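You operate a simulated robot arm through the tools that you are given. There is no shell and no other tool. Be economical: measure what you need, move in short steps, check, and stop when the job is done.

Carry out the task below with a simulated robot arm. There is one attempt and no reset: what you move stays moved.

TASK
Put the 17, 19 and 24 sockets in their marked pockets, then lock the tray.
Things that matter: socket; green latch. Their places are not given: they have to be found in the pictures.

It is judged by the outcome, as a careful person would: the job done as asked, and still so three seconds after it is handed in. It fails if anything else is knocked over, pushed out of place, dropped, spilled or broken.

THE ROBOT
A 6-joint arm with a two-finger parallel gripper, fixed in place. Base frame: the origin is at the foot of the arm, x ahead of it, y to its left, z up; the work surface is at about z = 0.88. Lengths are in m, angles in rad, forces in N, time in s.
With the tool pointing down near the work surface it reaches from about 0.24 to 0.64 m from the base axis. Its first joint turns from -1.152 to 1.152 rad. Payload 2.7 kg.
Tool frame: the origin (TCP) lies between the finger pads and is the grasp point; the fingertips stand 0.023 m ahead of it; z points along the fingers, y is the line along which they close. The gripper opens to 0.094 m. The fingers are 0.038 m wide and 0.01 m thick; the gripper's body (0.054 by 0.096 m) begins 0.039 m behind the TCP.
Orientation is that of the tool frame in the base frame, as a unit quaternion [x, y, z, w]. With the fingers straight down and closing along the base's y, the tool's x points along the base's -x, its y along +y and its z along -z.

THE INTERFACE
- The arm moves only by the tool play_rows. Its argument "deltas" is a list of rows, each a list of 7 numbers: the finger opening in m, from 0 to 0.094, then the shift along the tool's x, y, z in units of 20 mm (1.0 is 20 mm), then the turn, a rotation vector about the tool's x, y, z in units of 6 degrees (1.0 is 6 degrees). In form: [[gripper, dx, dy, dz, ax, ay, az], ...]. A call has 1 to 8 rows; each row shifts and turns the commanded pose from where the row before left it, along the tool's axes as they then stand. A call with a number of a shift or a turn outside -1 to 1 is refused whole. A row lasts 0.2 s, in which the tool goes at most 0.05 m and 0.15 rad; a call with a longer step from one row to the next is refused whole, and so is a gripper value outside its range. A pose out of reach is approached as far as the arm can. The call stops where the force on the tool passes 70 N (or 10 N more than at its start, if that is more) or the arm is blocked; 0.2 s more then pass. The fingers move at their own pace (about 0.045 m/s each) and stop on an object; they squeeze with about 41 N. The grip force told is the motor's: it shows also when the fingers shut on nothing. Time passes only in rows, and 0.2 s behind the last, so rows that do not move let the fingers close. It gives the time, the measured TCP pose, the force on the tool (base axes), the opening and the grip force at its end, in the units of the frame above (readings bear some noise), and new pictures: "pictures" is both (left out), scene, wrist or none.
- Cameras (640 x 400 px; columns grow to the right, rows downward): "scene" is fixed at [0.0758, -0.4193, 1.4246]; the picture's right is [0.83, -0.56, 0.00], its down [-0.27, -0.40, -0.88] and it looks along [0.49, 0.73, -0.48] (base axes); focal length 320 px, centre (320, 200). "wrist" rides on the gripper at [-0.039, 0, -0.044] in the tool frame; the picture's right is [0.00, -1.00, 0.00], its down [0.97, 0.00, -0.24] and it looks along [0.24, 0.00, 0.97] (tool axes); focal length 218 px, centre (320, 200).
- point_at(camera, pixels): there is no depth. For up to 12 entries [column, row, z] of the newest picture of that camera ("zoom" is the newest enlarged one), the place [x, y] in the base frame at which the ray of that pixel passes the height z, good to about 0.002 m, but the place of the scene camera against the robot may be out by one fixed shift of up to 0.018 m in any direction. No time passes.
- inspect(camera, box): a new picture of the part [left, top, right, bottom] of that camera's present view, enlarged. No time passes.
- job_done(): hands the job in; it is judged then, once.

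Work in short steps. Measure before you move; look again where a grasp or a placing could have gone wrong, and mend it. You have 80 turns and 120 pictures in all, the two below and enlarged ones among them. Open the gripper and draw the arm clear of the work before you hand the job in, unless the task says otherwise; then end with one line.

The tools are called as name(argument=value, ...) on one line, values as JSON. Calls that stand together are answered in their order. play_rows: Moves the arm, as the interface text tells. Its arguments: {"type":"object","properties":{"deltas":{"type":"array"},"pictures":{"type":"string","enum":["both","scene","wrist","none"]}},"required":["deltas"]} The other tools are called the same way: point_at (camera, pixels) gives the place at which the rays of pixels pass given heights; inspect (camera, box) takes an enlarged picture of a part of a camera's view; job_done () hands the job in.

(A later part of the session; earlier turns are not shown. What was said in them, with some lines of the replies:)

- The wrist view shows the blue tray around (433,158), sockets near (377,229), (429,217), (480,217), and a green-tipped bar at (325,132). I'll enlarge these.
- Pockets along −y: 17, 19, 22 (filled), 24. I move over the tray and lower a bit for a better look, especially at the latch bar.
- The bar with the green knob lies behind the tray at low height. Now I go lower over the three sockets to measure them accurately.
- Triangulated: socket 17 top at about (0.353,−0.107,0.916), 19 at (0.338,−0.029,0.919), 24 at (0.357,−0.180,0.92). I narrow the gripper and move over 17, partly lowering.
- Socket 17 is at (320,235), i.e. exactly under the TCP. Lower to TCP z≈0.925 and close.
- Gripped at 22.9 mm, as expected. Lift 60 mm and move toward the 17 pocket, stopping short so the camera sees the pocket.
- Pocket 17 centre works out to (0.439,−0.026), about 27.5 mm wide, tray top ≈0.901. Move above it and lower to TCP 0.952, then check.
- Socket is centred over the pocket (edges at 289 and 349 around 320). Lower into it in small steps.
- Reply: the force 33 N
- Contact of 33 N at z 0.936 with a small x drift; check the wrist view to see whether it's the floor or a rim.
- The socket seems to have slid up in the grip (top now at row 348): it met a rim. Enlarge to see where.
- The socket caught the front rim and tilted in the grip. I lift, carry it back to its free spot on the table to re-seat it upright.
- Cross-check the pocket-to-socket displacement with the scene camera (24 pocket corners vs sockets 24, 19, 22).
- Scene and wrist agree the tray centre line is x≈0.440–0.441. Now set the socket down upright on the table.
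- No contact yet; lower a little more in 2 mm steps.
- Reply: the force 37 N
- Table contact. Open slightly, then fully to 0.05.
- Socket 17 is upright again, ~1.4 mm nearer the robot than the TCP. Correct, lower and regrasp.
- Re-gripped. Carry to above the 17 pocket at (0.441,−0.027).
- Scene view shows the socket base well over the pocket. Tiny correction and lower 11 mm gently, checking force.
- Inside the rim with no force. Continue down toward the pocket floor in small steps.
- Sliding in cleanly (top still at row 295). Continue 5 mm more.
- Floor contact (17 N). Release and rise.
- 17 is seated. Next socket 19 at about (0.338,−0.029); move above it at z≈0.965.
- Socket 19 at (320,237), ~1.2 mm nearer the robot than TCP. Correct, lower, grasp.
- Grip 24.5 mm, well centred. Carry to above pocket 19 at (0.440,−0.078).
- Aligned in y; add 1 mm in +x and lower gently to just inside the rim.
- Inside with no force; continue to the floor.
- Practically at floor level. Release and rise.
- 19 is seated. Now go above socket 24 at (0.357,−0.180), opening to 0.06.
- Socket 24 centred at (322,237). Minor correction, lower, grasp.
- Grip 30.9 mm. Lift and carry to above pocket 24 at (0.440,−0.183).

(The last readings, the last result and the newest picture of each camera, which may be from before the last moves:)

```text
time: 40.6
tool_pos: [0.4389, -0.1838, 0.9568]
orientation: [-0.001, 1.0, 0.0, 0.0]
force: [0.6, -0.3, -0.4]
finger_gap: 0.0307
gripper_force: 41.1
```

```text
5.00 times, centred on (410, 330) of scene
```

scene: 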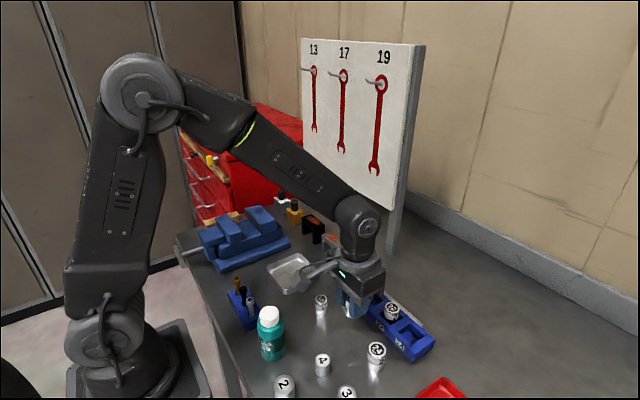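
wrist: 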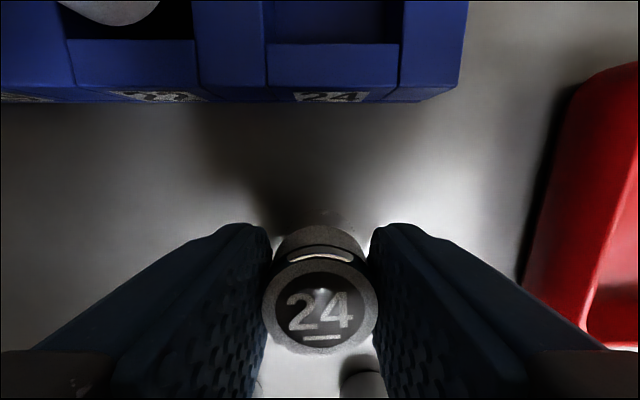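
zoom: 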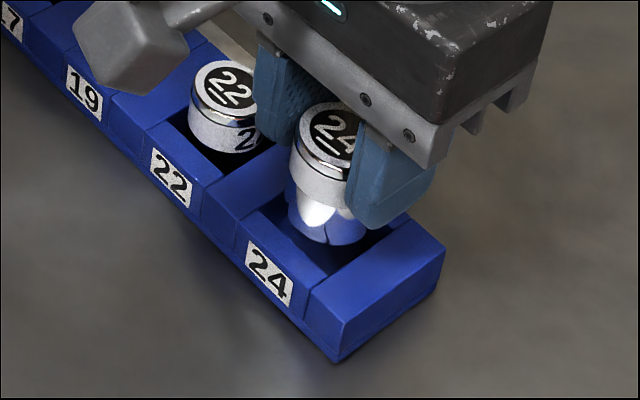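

y needs about +1.3 mm. Look closer at the socket's base to check for tilt.

inspect(camera="wrist", box=[270, 185, 370, 245])

inspect(camera="scene", box=[400, 300, 450, 350])

```text
6.40 times, centred on (320, 215) of wrist
```

zoom: 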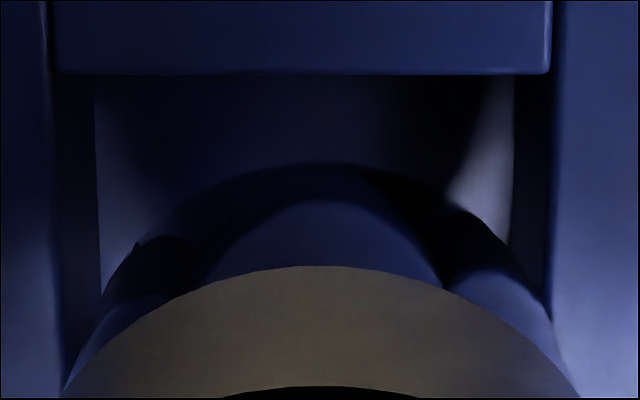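

```text
8.00 times, centred on (425, 325) of scene
```

zoom: 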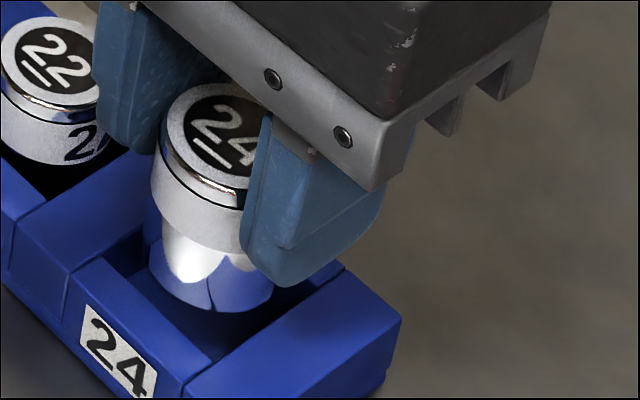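

Base has ~4 mm to the back wall, so shift +1.2 mm in x and +1.2 mm in y, then lower gently.

play_rows(deltas=[[0.0, -0.06, 0.06, 0.2, 0, 0, 0], [0.0, 0, 0, 0.2, 0, 0, 0], [0.0, 0, 0, 0.2, 0, 0, 0], [0.0, 0, 0, 0, 0, 0, 0]], pictures="none")

inspect(camera="scene", box=[400, 300, 450, 350])

```text
time: 41.6
tool_pos: [0.4406, -0.1842, 0.9437]
orientation: [-0.001, 1.0, 0.0, 0.0]
force: [-0.1, -0.5, -1.5]
finger_gap: 0.031
gripper_force: 41.2
```

```text
8.00 times, centred on (425, 325) of scene
```

zoom: 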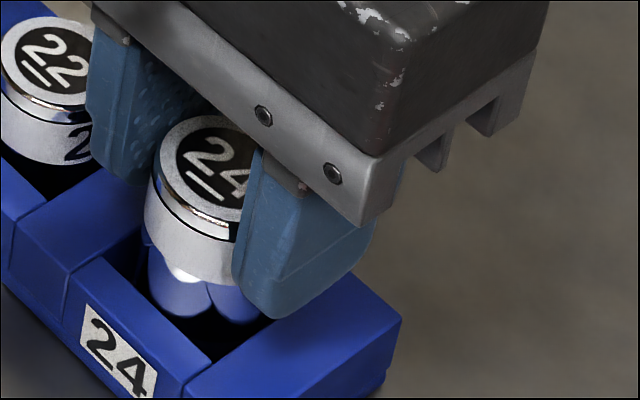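

Inside the rim with no load. Continue down.

play_rows(deltas=[[0.0, 0, 0, 0.2, 0, 0, 0], [0.0, 0, 0, 0.2, 0, 0, 0], [0.0, 0, 0, 0.15, 0, 0, 0], [0.0, 0, 0, 0.07, 0, 0, 0], [0.0, 0, 0, 0, 0, 0, 0]], pictures="none")

inspect(camera="scene", box=[390, 290, 450, 350])

```text
time: 42.8
tool_pos: [0.4413, -0.1838, 0.93]
orientation: [-0.001, 1.0, 0.0, -0.001]
force: [1.1, 0.0, -1.7]
finger_gap: 0.0312
gripper_force: 40.8
```

```text
6.67 times, centred on (420, 320) of scene
```

zoom: 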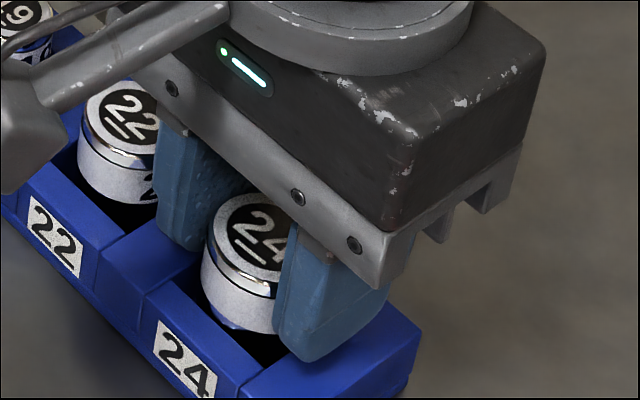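

At floor height. Release with a modest opening (0.042, clear of 22) and rise.

play_rows(deltas=[[0.034, 0, 0, 0, 0, 0, 0], [0.042, 0, 0, 0, 0, 0, 0], [0.042, 0, 0, 0, 0, 0, 0], [0.042, 0, 0, -0.5, 0, 0, 0], [0.042, 0, 0, -1, 0, 0, 0], [0.042, 0, 0, -1, 0, 0, 0], [0.042, 0, 0, -1, 0, 0, 0], [0.042, 0, 0, -1, 0, 0, 0]], pictures="both")

inspect(camera="scene", box=[330, 240, 450, 360])

inspect(camera="wrist", box=[60, 100, 460, 260])

```text
time: 44.6
tool_pos: [0.4414, -0.1828, 1.0218]
orientation: [0.0, 1.0, 0.0, 0.001]
force: [-0.2, 0.6, 0.1]
finger_gap: 0.0418
gripper_force: 0.1
```

scene: 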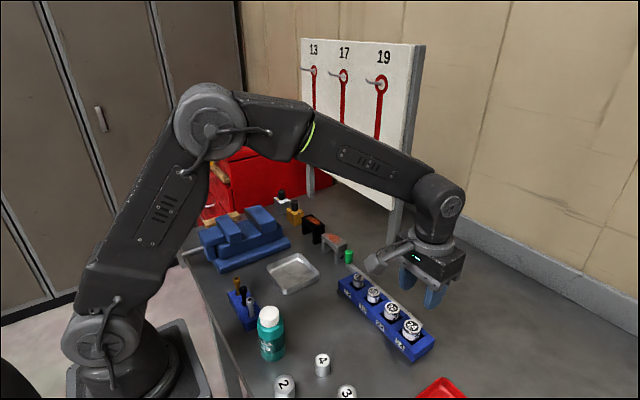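
wrist: 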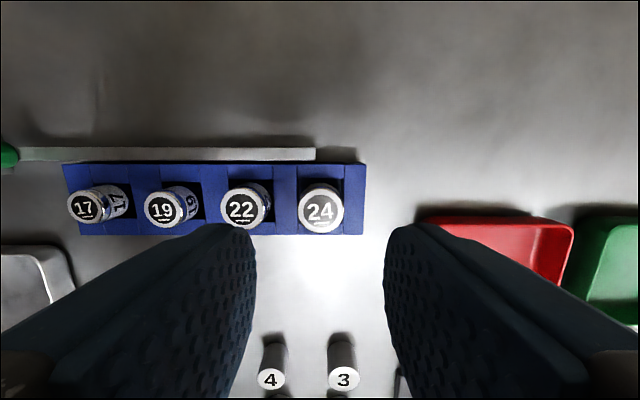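

```text
3.33 times, centred on (390, 300) of scene
```

zoom: 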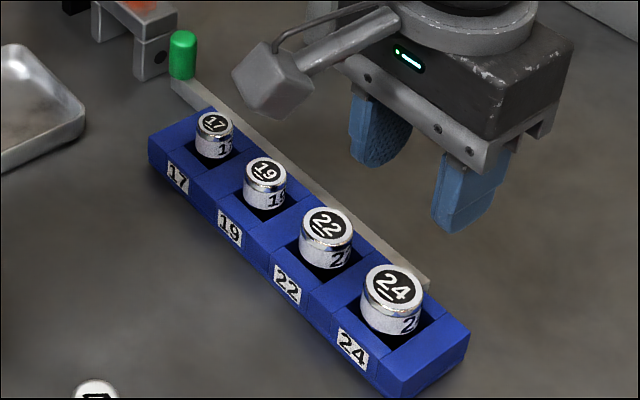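

```text
1.60 times, centred on (260, 180) of wrist
```

zoom: 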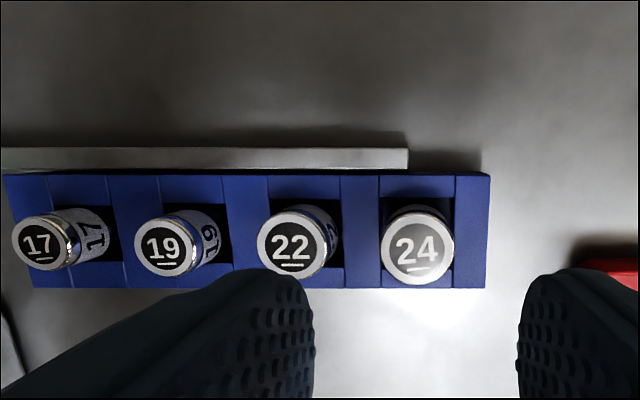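

All three sockets are seated. Now I study the latch: move over its green-knob end, staying high.

play_rows(deltas=[[0.042, 0, 1, 0, 0, 0, 0], [0.042, 0, 1, 0, 0, 0, 0], [0.042, 0, 1, 0, 0, 0, 0], [0.042, 0, 1, 0, 0, 0, 0], [0.042, 0, 1, 0, 0, 0, 0], [0.042, 0, 1, 0, 0, 0, 0], [0.042, 0, 1, 0, 0, 0, 0], [0.042, 0, 1, 0, 0, 0, 0]], pictures="none")

play_rows(deltas=[[0.042, 0, 1, 0, 0, 0, 0], [0.042, 0, 1, 0, 0, 0, 0], [0.042, 0, 0.5, 0, 0, 0, 0], [0.042, 0, 0, 0, 0, 0, 0]], pictures="wrist")

inspect(camera="wrist", box=[210, 90, 470, 250])

inspect(camera="scene", box=[330, 240, 380, 290])

```text
time: 46.4
tool_pos: [0.4399, -0.0217, 1.0224]
orientation: [0.0, 1.0, 0.0, -0.001]
force: [0.5, 0.5, -0.5]
finger_gap: 0.0419
gripper_force: 0.0
```

```text
time: 47.4
tool_pos: [0.4403, 0.0262, 1.0213]
orientation: [-0.001, 1.0, 0.0, 0.0]
force: [1.4, -0.6, 0.3]
finger_gap: 0.0418
gripper_force: 0.1
```

wrist: 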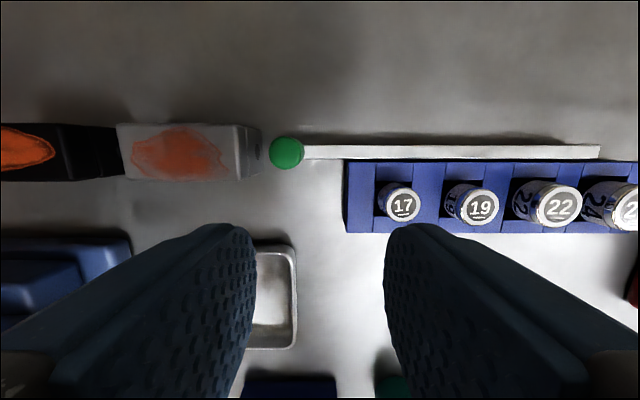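

```text
2.46 times, centred on (340, 170) of wrist
```

zoom: 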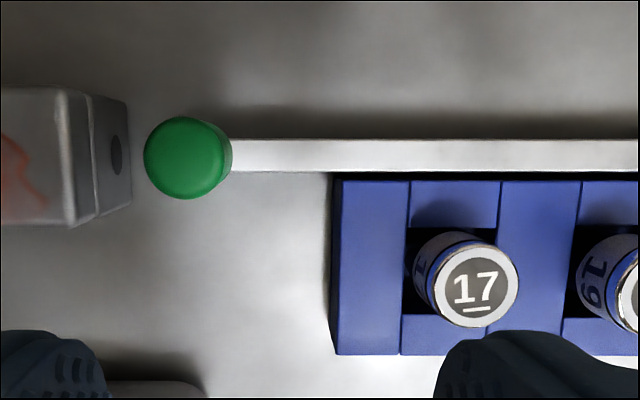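

```text
8.00 times, centred on (355, 265) of scene
```

zoom: 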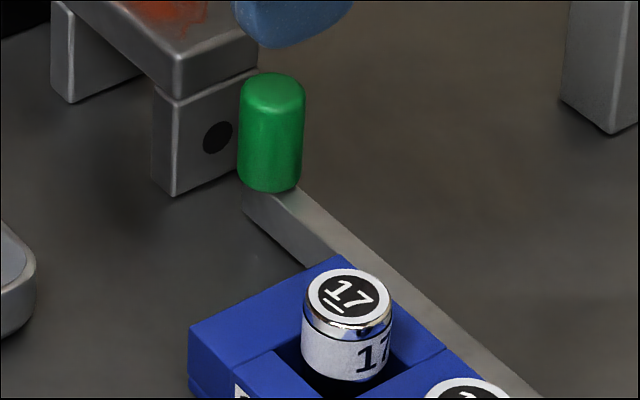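

The knob is at about (0.476,0.047), top z≈0.934. A gray bracket with a dark hole faces it at y≈0.074. Look closer at that bracket row before deciding how the latch moves.

inspect(camera="scene", box=[265, 175, 365, 275])

inspect(camera="scene", box=[390, 290, 450, 350])

```text
4.00 times, centred on (315, 225) of scene
```

zoom: 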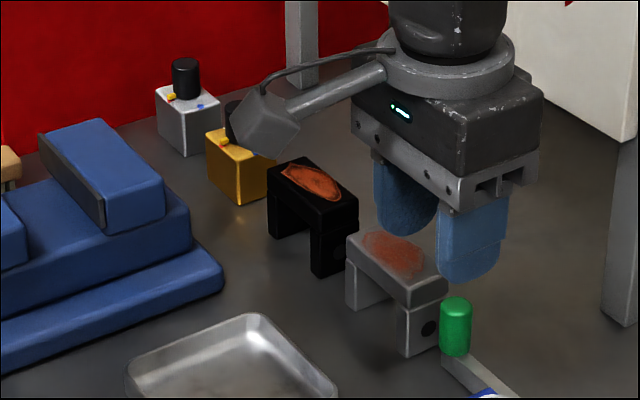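

```text
6.67 times, centred on (420, 320) of scene
```

zoom: 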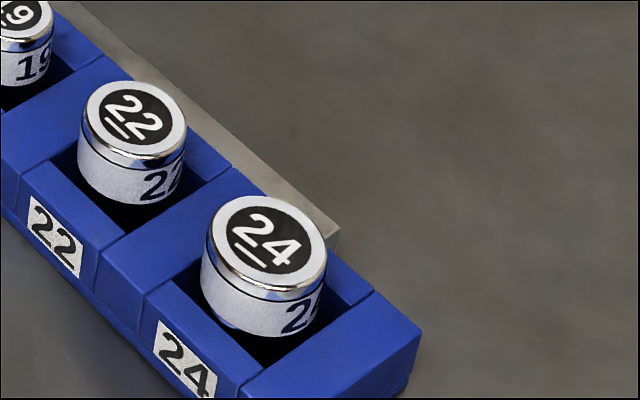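

Those brackets are just clutter (the black one looks the same). The bar most likely slides along the tray. I'll position over the knob and rotate 90° so the fingers straddle it along x.

play_rows(deltas=[[0.05, -0.9, 0.53, 0, 0, 0, 0], [0.05, -0.87, 0.53, 0, 0, 0, 0], [0.05, 0, 0, 0, 0, 0, 1], [0.05, 0, 0, 0, 0, 0, 1], [0.05, 0, 0, 0, 0, 0, 1], [0.05, 0, 0, 0, 0, 0, 1], [0.05, 0, 0, 0, 0, 0, 1], [0.05, 0, 0, 0, 0, 0, 1]], pictures="none")

play_rows(deltas=[[0.05, 0, 0, 0, 0, 0, 1], [0.05, 0, 0, 0, 0, 0, 1], [0.05, 0, 0, 0, 0, 0, 1], [0.05, 0, 0, 0, 0, 0, 1], [0.05, 0, 0, 0, 0, 0, 1], [0.05, 0, 0, 0, 0, 0, 1], [0.05, 0, 0, 0, 0, 0, 1], [0.05, 0, 0, 0, 0, 0, 1]], pictures="none")

play_rows(deltas=[[0.05, 0, 0, 0, 0, 0, 1], [0.05, 0, 0, 0, 0, 0, 0]], pictures="both")

```text
time: 49.2
tool_pos: [0.4771, 0.0472, 1.0205]
orientation: [0.31, 0.951, 0.0, 0.0]
force: [-0.1, 0.4, -0.5]
finger_gap: 0.05
gripper_force: 0.0
```

```text
time: 51.0
tool_pos: [0.4766, 0.0487, 1.0211]
orientation: [0.67, 0.743, 0.0, 0.0]
force: [0.2, 0.6, -0.1]
finger_gap: 0.0501
gripper_force: 0.0
```

```text
time: 51.6
tool_pos: [0.4764, 0.0493, 1.0215]
orientation: [0.707, 0.707, 0.001, 0.0]
force: [0.2, 0.1, 0.3]
finger_gap: 0.0499
gripper_force: 0.1
```

scene: 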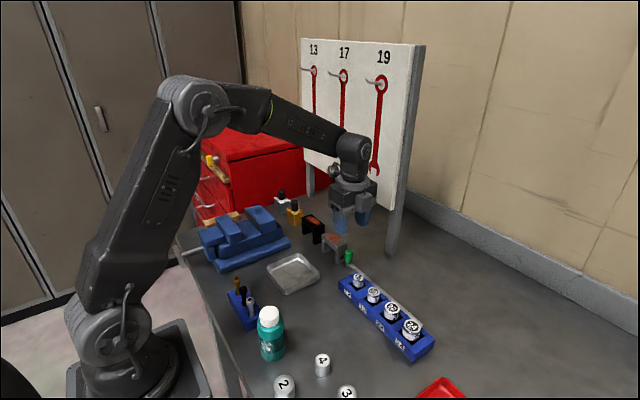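
wrist: 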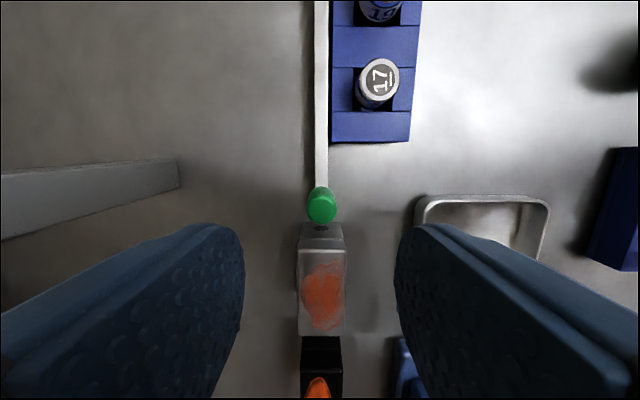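

Knob at (321,208), i.e. (0.4755,0.047). Offset TCP slightly to −y for bracket clearance and lower so the fingers straddle the knob.

play_rows(deltas=[[0.05, -0.2, 0, 0.9, 0, 0, 0], [0.05, 0, 0, 0.9, 0, 0, 0], [0.05, 0, 0, 0.9, 0, 0, 0], [0.05, 0, 0, 0.9, 0, 0, 0], [0.05, 0, 0, 0.7, 0, 0, 0], [0.05, 0, 0, 0.2, 0, 0, 0], [0.05, 0, 0, 0, 0, 0, 0]], pictures="both")

inspect(camera="scene", box=[320, 220, 380, 280])

```text
time: 53.2
tool_pos: [0.476, 0.0456, 0.9317]
orientation: [0.706, 0.708, 0.0, 0.0]
force: [-0.5, -0.1, 1.0]
finger_gap: 0.0498
gripper_force: 0.2
```

scene: 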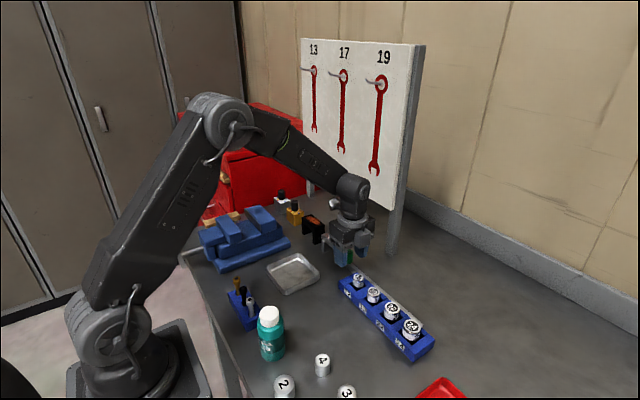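
wrist: 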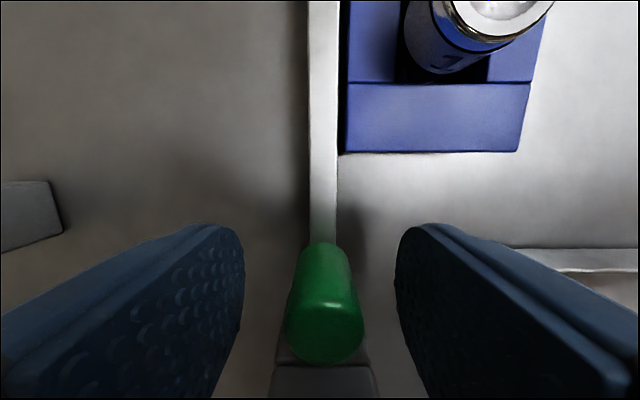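

```text
6.67 times, centred on (350, 250) of scene
```

zoom: 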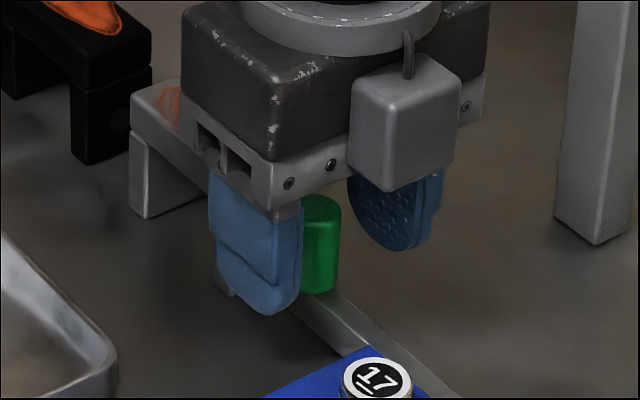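

Straddling the knob. Close on it.

play_rows(deltas=[[0.0, 0, 0, 0, 0, 0, 0], [0.0, 0, 0, 0, 0, 0, 0], [0.0, 0, 0, 0, 0, 0, 0]], pictures="none")

play_rows(deltas=[[0.0, -0.15, 0, 0, 0, 0, 0], [0.0, -0.15, 0, 0, 0, 0, 0], [0.0, 0, 0, 0, 0, 0, 0]], pictures="wrist")

```text
time: 54.0
tool_pos: [0.4743, 0.0437, 0.9318]
orientation: [0.708, 0.707, 0.0, 0.0]
force: [-11.2, -0.4, 2.0]
finger_gap: 0.0194
gripper_force: 44.8
```

```text
time: 54.8
tool_pos: [0.4757, 0.0384, 0.9322]
orientation: [0.706, 0.708, 0.0, -0.001]
force: [-21.6, 0.2, 10.5]
finger_gap: 0.0191
gripper_force: 44.6
```

wrist: 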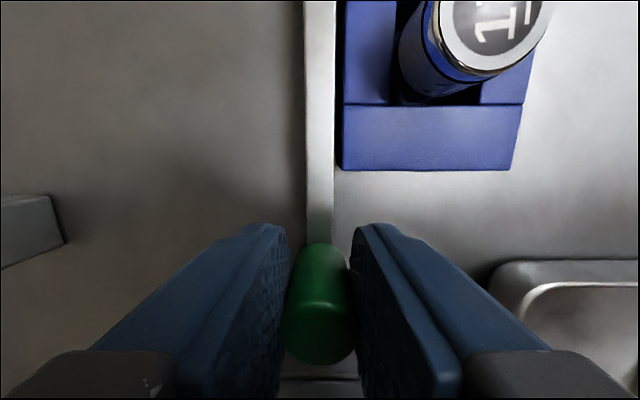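

The knob moves along with the gripper freely in −y (tray shifted in view, y force ≈0), so it slides. Relieve the sideways load slightly and continue −y.

play_rows(deltas=[[0.0, 0, -0.07, -0.02, 0, 0, 0], [0.0, -0.2, 0, 0, 0, 0, 0], [0.0, -0.2, 0, 0, 0, 0, 0], [0.0, 0, 0, 0, 0, 0, 0]], pictures="wrist")

inspect(camera="scene", box=[330, 230, 450, 360])

```text
time: 55.8
tool_pos: [0.4746, 0.0312, 0.9313]
orientation: [0.707, 0.707, 0.001, 0.0]
force: [-3.1, 0.3, 1.9]
finger_gap: 0.0189
gripper_force: 44.8
```

wrist: 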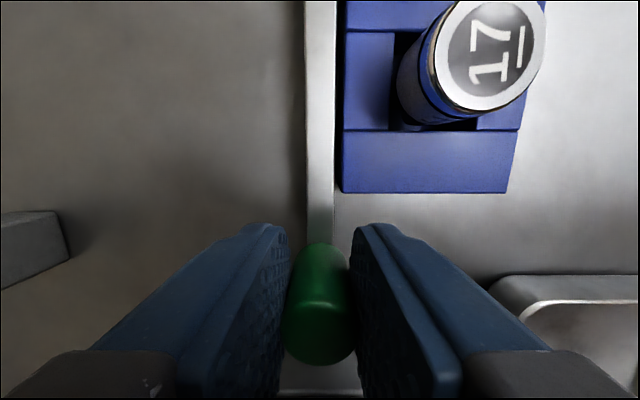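

```text
3.08 times, centred on (390, 295) of scene
```

zoom: 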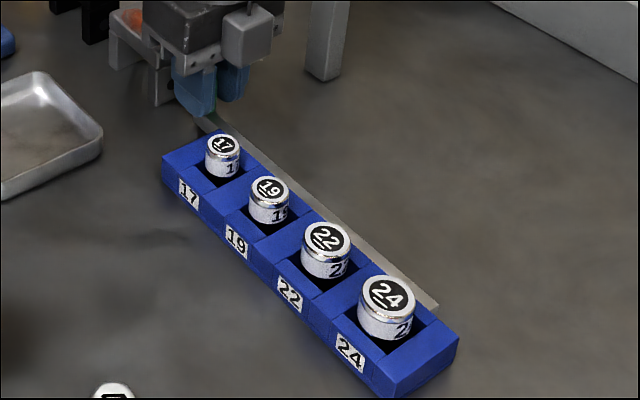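

Smooth sliding. Continue another 16 mm, watching forces.

play_rows(deltas=[[0.0, -0.2, 0, 0, 0, 0, 0], [0.0, -0.2, 0, 0, 0, 0, 0], [0.0, -0.2, 0, 0, 0, 0, 0], [0.0, -0.2, 0, 0, 0, 0, 0], [0.0, 0, 0, 0, 0, 0, 0]], pictures="wrist")

```text
time: 57.0
tool_pos: [0.4751, 0.0175, 0.9319]
orientation: [0.707, 0.707, 0.001, 0.0]
force: [-1.1, 26.0, 3.2]
finger_gap: 0.0195
gripper_force: 44.8
```

wrist: 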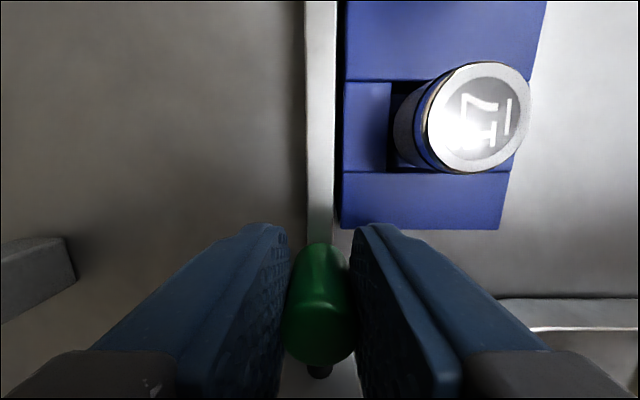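

26 N resistance in y: near the end stop. Push a touch more to confirm it is the stop.

play_rows(deltas=[[0.0, -0.08, 0, 0, 0, 0, 0], [0.0, 0, 0, 0, 0, 0, 0]], pictures="wrist")

inspect(camera="scene", box=[330, 230, 450, 360])

```text
time: 57.6
tool_pos: [0.4755, 0.0166, 0.932]
orientation: [0.706, 0.708, 0.001, 0.0]
force: [1.7, 33.2, 2.3]
finger_gap: 0.0193
gripper_force: 44.7
```

wrist: 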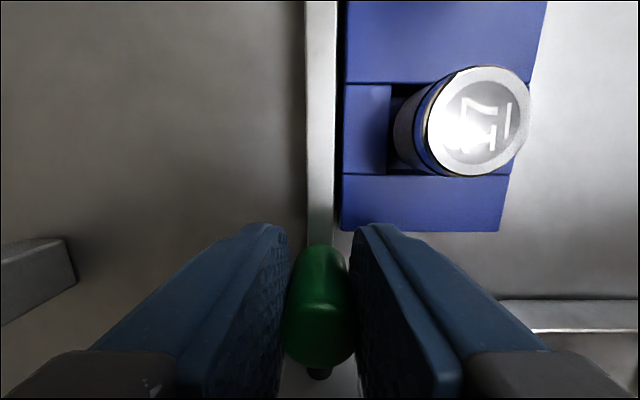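

```text
3.08 times, centred on (390, 295) of scene
```

zoom: 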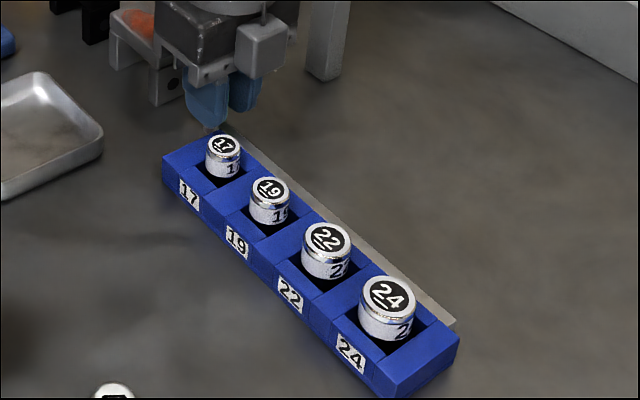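

Firm stop reached (resistance rises, bar end now near tray end, tray unmoved). Relieve the push, open, and rise.

play_rows(deltas=[[0.0, 0.08, 0, 0, 0, 0, 0], [0.035, 0, 0, 0, 0, 0, 0], [0.04, 0, 0, 0, 0, 0, 0], [0.04, 0, 0, -0.4, 0, 0, 0], [0.04, 0, 0, -1, 0, 0, 0], [0.04, 0, 0, -1, 0, 0, 0], [0.04, 0, 0, -1, 0, 0, 0], [0.04, 0, 0, -1, 0, 0, 0]], pictures="wrist")

inspect(camera="scene", box=[330, 230, 450, 360])

```text
time: 59.4
tool_pos: [0.4741, 0.0135, 1.0191]
orientation: [0.707, 0.707, 0.0, -0.001]
force: [-0.2, 0.5, 0.9]
finger_gap: 0.0398
gripper_force: 0.0
```

wrist: 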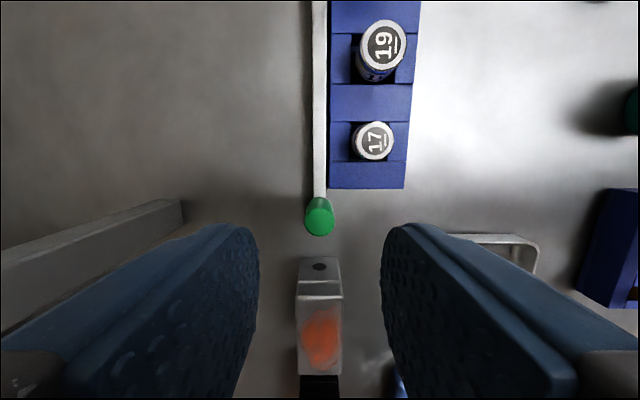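

```text
3.08 times, centred on (390, 295) of scene
```

zoom: 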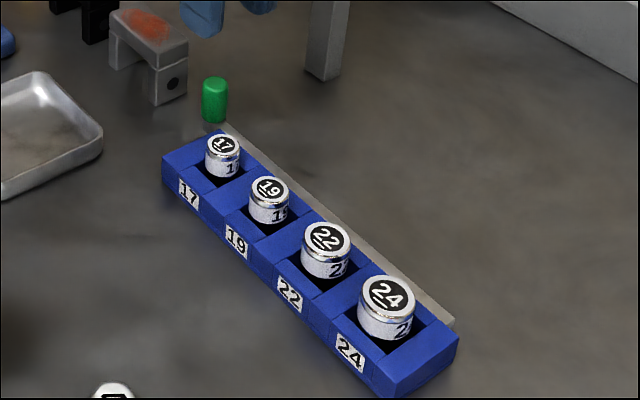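

Latch slid ~29 mm; the bar end may have eased back ~1 mm on release. I'll make one gentle final push on the knob with closed fingers from the +y side: first position.

play_rows(deltas=[[0.0, 0.9, 0, 0, 0, 0, 0], [0.0, 0.9, 0, 0, 0, 0, 0], [0.0, 0, 0, 0.9, 0, 0, 0], [0.0, 0, 0, 0.9, 0, 0, 0], [0.0, 0, 0, 0.9, 0, 0, 0], [0.0, 0, 0, 0.6, 0, 0, 0], [0.0, 0, 0, 0.3, 0, 0, 0], [0.0, 0, 0, 0, 0, 0, 0]], pictures="wrist")

inspect(camera="scene", box=[320, 220, 380, 280])

```text
time: 61.1
tool_pos: [0.4764, 0.0495, 0.9561]
orientation: [0.706, 0.708, 0.004, 0.004]
force: [-1.4, 0.3, 6.3]
finger_gap: 0.0
gripper_force: 41.1
stopped in row 8: the force on the tool passed its limit (the readings are from after the stop); the commanded pose is now the measured one
```

wrist: 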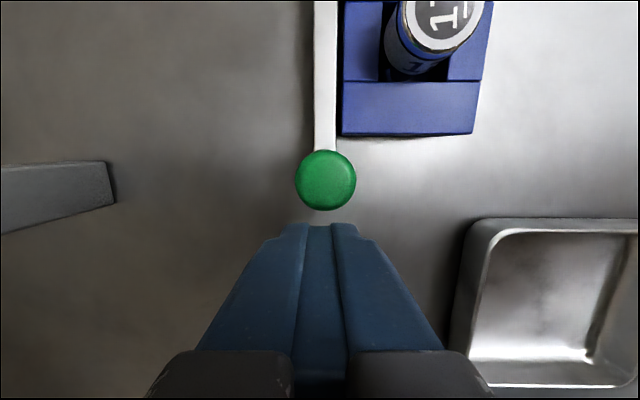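

```text
6.67 times, centred on (350, 250) of scene
```

zoom: 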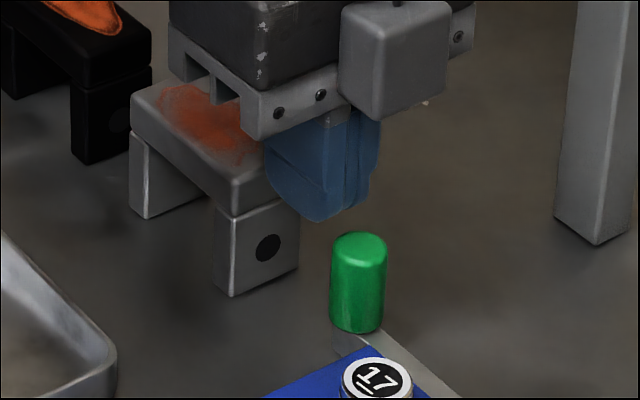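

The closed tips touched the bracket top (z≈0.933); it looks unmoved. I back up and instead re-grip the knob from above as before, to press it to its stop and open while still pushing.

play_rows(deltas=[[0.0, 0, 0, -0.5, 0, 0, 0], [0.045, 0, 0, -1, 0, 0, 0], [0.045, -0.8, -0.03, -0.5, 0, 0, 0], [0.045, -0.85, 0, 0, 0, 0, 0], [0.045, 0, 0, 0, 0, 0, 0]], pictures="both")

inspect(camera="scene", box=[320, 220, 380, 280])

```text
time: 62.3
tool_pos: [0.4744, 0.0165, 0.9969]
orientation: [0.707, 0.707, 0.004, 0.003]
force: [-1.5, 0.7, 0.0]
finger_gap: 0.0448
gripper_force: 0.0
```

scene: 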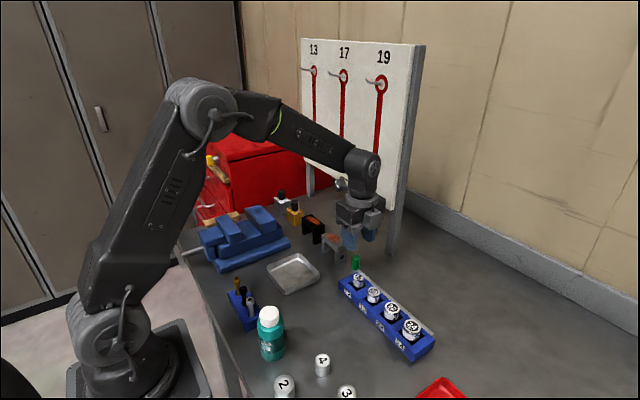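
wrist: 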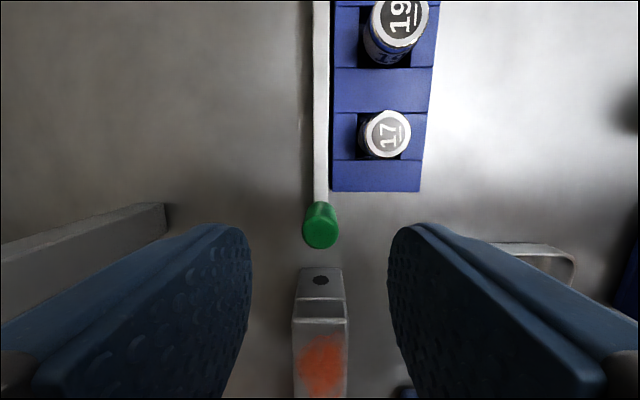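

```text
6.67 times, centred on (350, 250) of scene
```

zoom: 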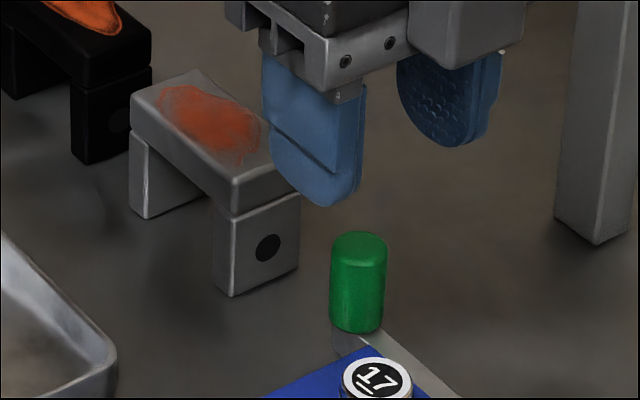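

Bracket unmoved; knob at y≈0.0196, essentially the stop position. Lower and re-grip to confirm it is at the stop.

play_rows(deltas=[[0.045, 0, 0, 0.9, 0, 0, 0], [0.045, 0, 0, 0.9, 0, 0, 0], [0.045, 0, 0, 0.9, 0, 0, 0], [0.045, 0, 0, 0.5, 0, 0, 0], [0.045, 0, 0, 0, 0, 0, 0], [0.0, 0, 0, 0, 0, 0, 0], [0.0, 0, 0, 0, 0, 0, 0], [0.0, 0, 0, 0, 0, 0, 0]], pictures="none")

play_rows(deltas=[[0.0, -0.1, 0, 0, 0, 0, 0], [0.0, -0.06, 0, 0, 0, 0, 0], [0.0, 0, 0, 0, 0, 0, 0]], pictures="none")

```text
time: 64.1
tool_pos: [0.475, 0.0185, 0.9328]
orientation: [0.706, 0.708, 0.003, 0.003]
force: [-1.9, 0.7, -0.4]
finger_gap: 0.0191
gripper_force: 45.3
```

```text
time: 64.9
tool_pos: [0.4757, 0.0173, 0.9324]
orientation: [0.707, 0.708, 0.005, 0.003]
force: [-7.8, 25.9, 2.1]
finger_gap: 0.0192
gripper_force: 44.9
```

It's at the stop (26 N with almost no motion). Open while still pressing, then rise.

play_rows(deltas=[[0.04, 0, 0, 0, 0, 0, 0], [0.04, 0, 0, 0, 0, 0, 0], [0.04, 0, 0, -0.4, 0, 0, 0], [0.04, 0, 0, -1, 0, 0, 0], [0.04, 0, 0, -1, 0, 0, 0], [0.04, 0, 0, -1, 0, 0, 0], [0.04, 0, 0, -1, 0, 0, 0], [0.04, 0, 0, -1, 0, 0, 0]], pictures="both")

inspect(camera="scene", box=[330, 230, 450, 360])

```text
time: 66.7
tool_pos: [0.475, 0.0148, 1.0402]
orientation: [0.707, 0.707, 0.004, 0.004]
force: [-0.1, 0.0, -0.4]
finger_gap: 0.0401
gripper_force: 0.0
```

scene: 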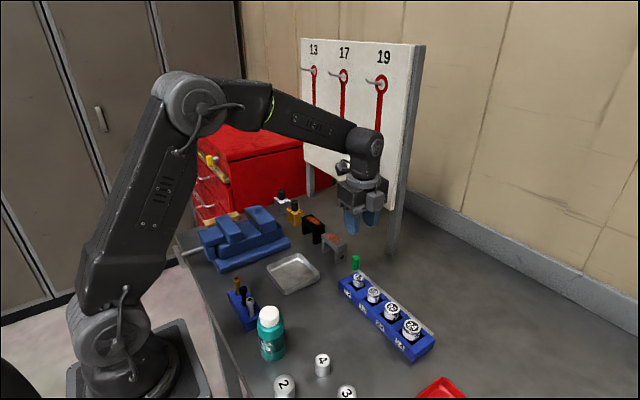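
wrist: 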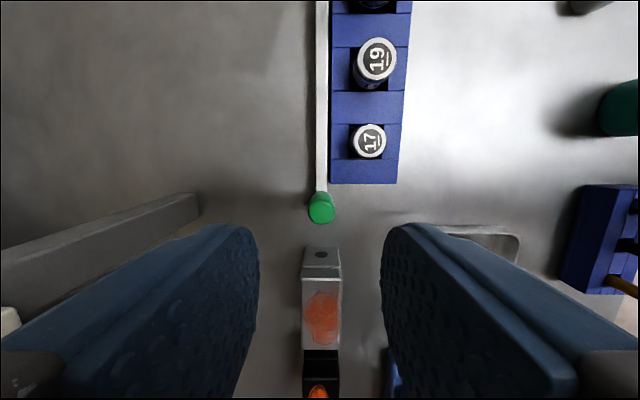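

```text
3.08 times, centred on (390, 295) of scene
```

zoom: 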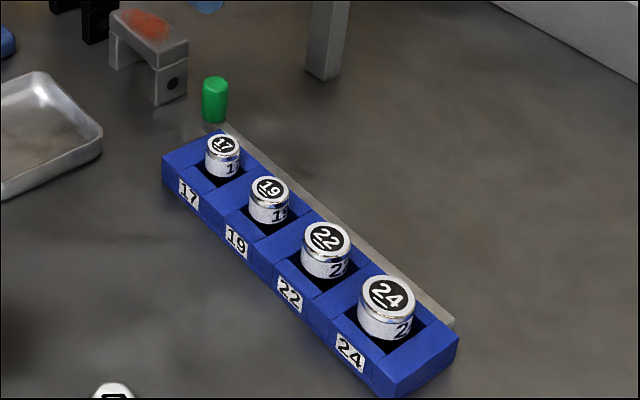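

The bar sits at its stop along the tray, and all sockets are seated. Raise the arm clear with the gripper open.

play_rows(deltas=[[0.06, 0, 0, -1, 0, 0, 0], [0.08, 0, 0, -1, 0, 0, 0], [0.09, 0, 0, -1, 0, 0, 0], [0.09, 0, 0, -1, 0, 0, 0], [0.09, 0, 0, -1, 0, 0, 0], [0.09, 0, 0, 0, 0, 0, 0]], pictures="scene")

inspect(camera="scene", box=[390, 290, 450, 350])

```text
time: 68.1
tool_pos: [0.4735, 0.015, 1.1412]
orientation: [0.706, 0.708, 0.004, 0.004]
force: [0.2, 0.6, -1.0]
finger_gap: 0.0903
gripper_force: 0.1
```

scene: 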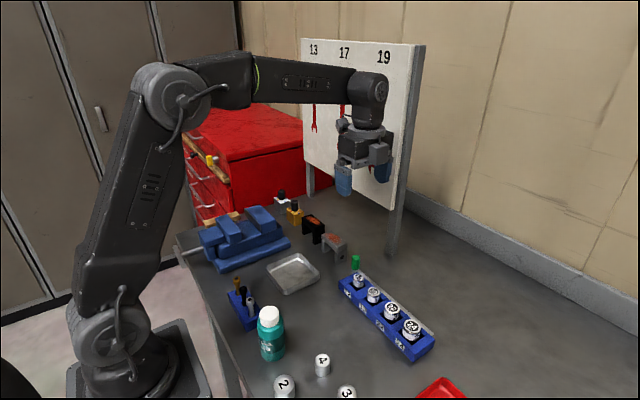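

```text
6.67 times, centred on (420, 320) of scene
```

zoom: 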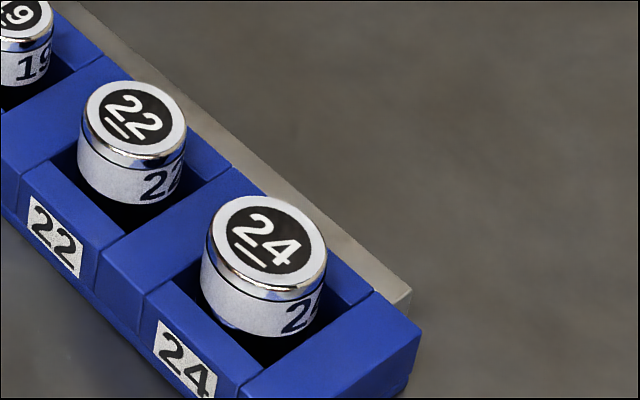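

Everything is in place and the arm is clear.

job_done()

```text
The job is handed in.
```

The 17, 19 and 24 sockets are in their marked pockets, and the green latch is slid about 28 mm to its stop. I took that as locked: nothing on the tray marks it, but the latch slid freely and then stopped hard. The 17 caught the pocket rim on the first try and was regrasped, and the gripper briefly pressed on the gray bracket beside the latch; the bracket did not move in the pictures.
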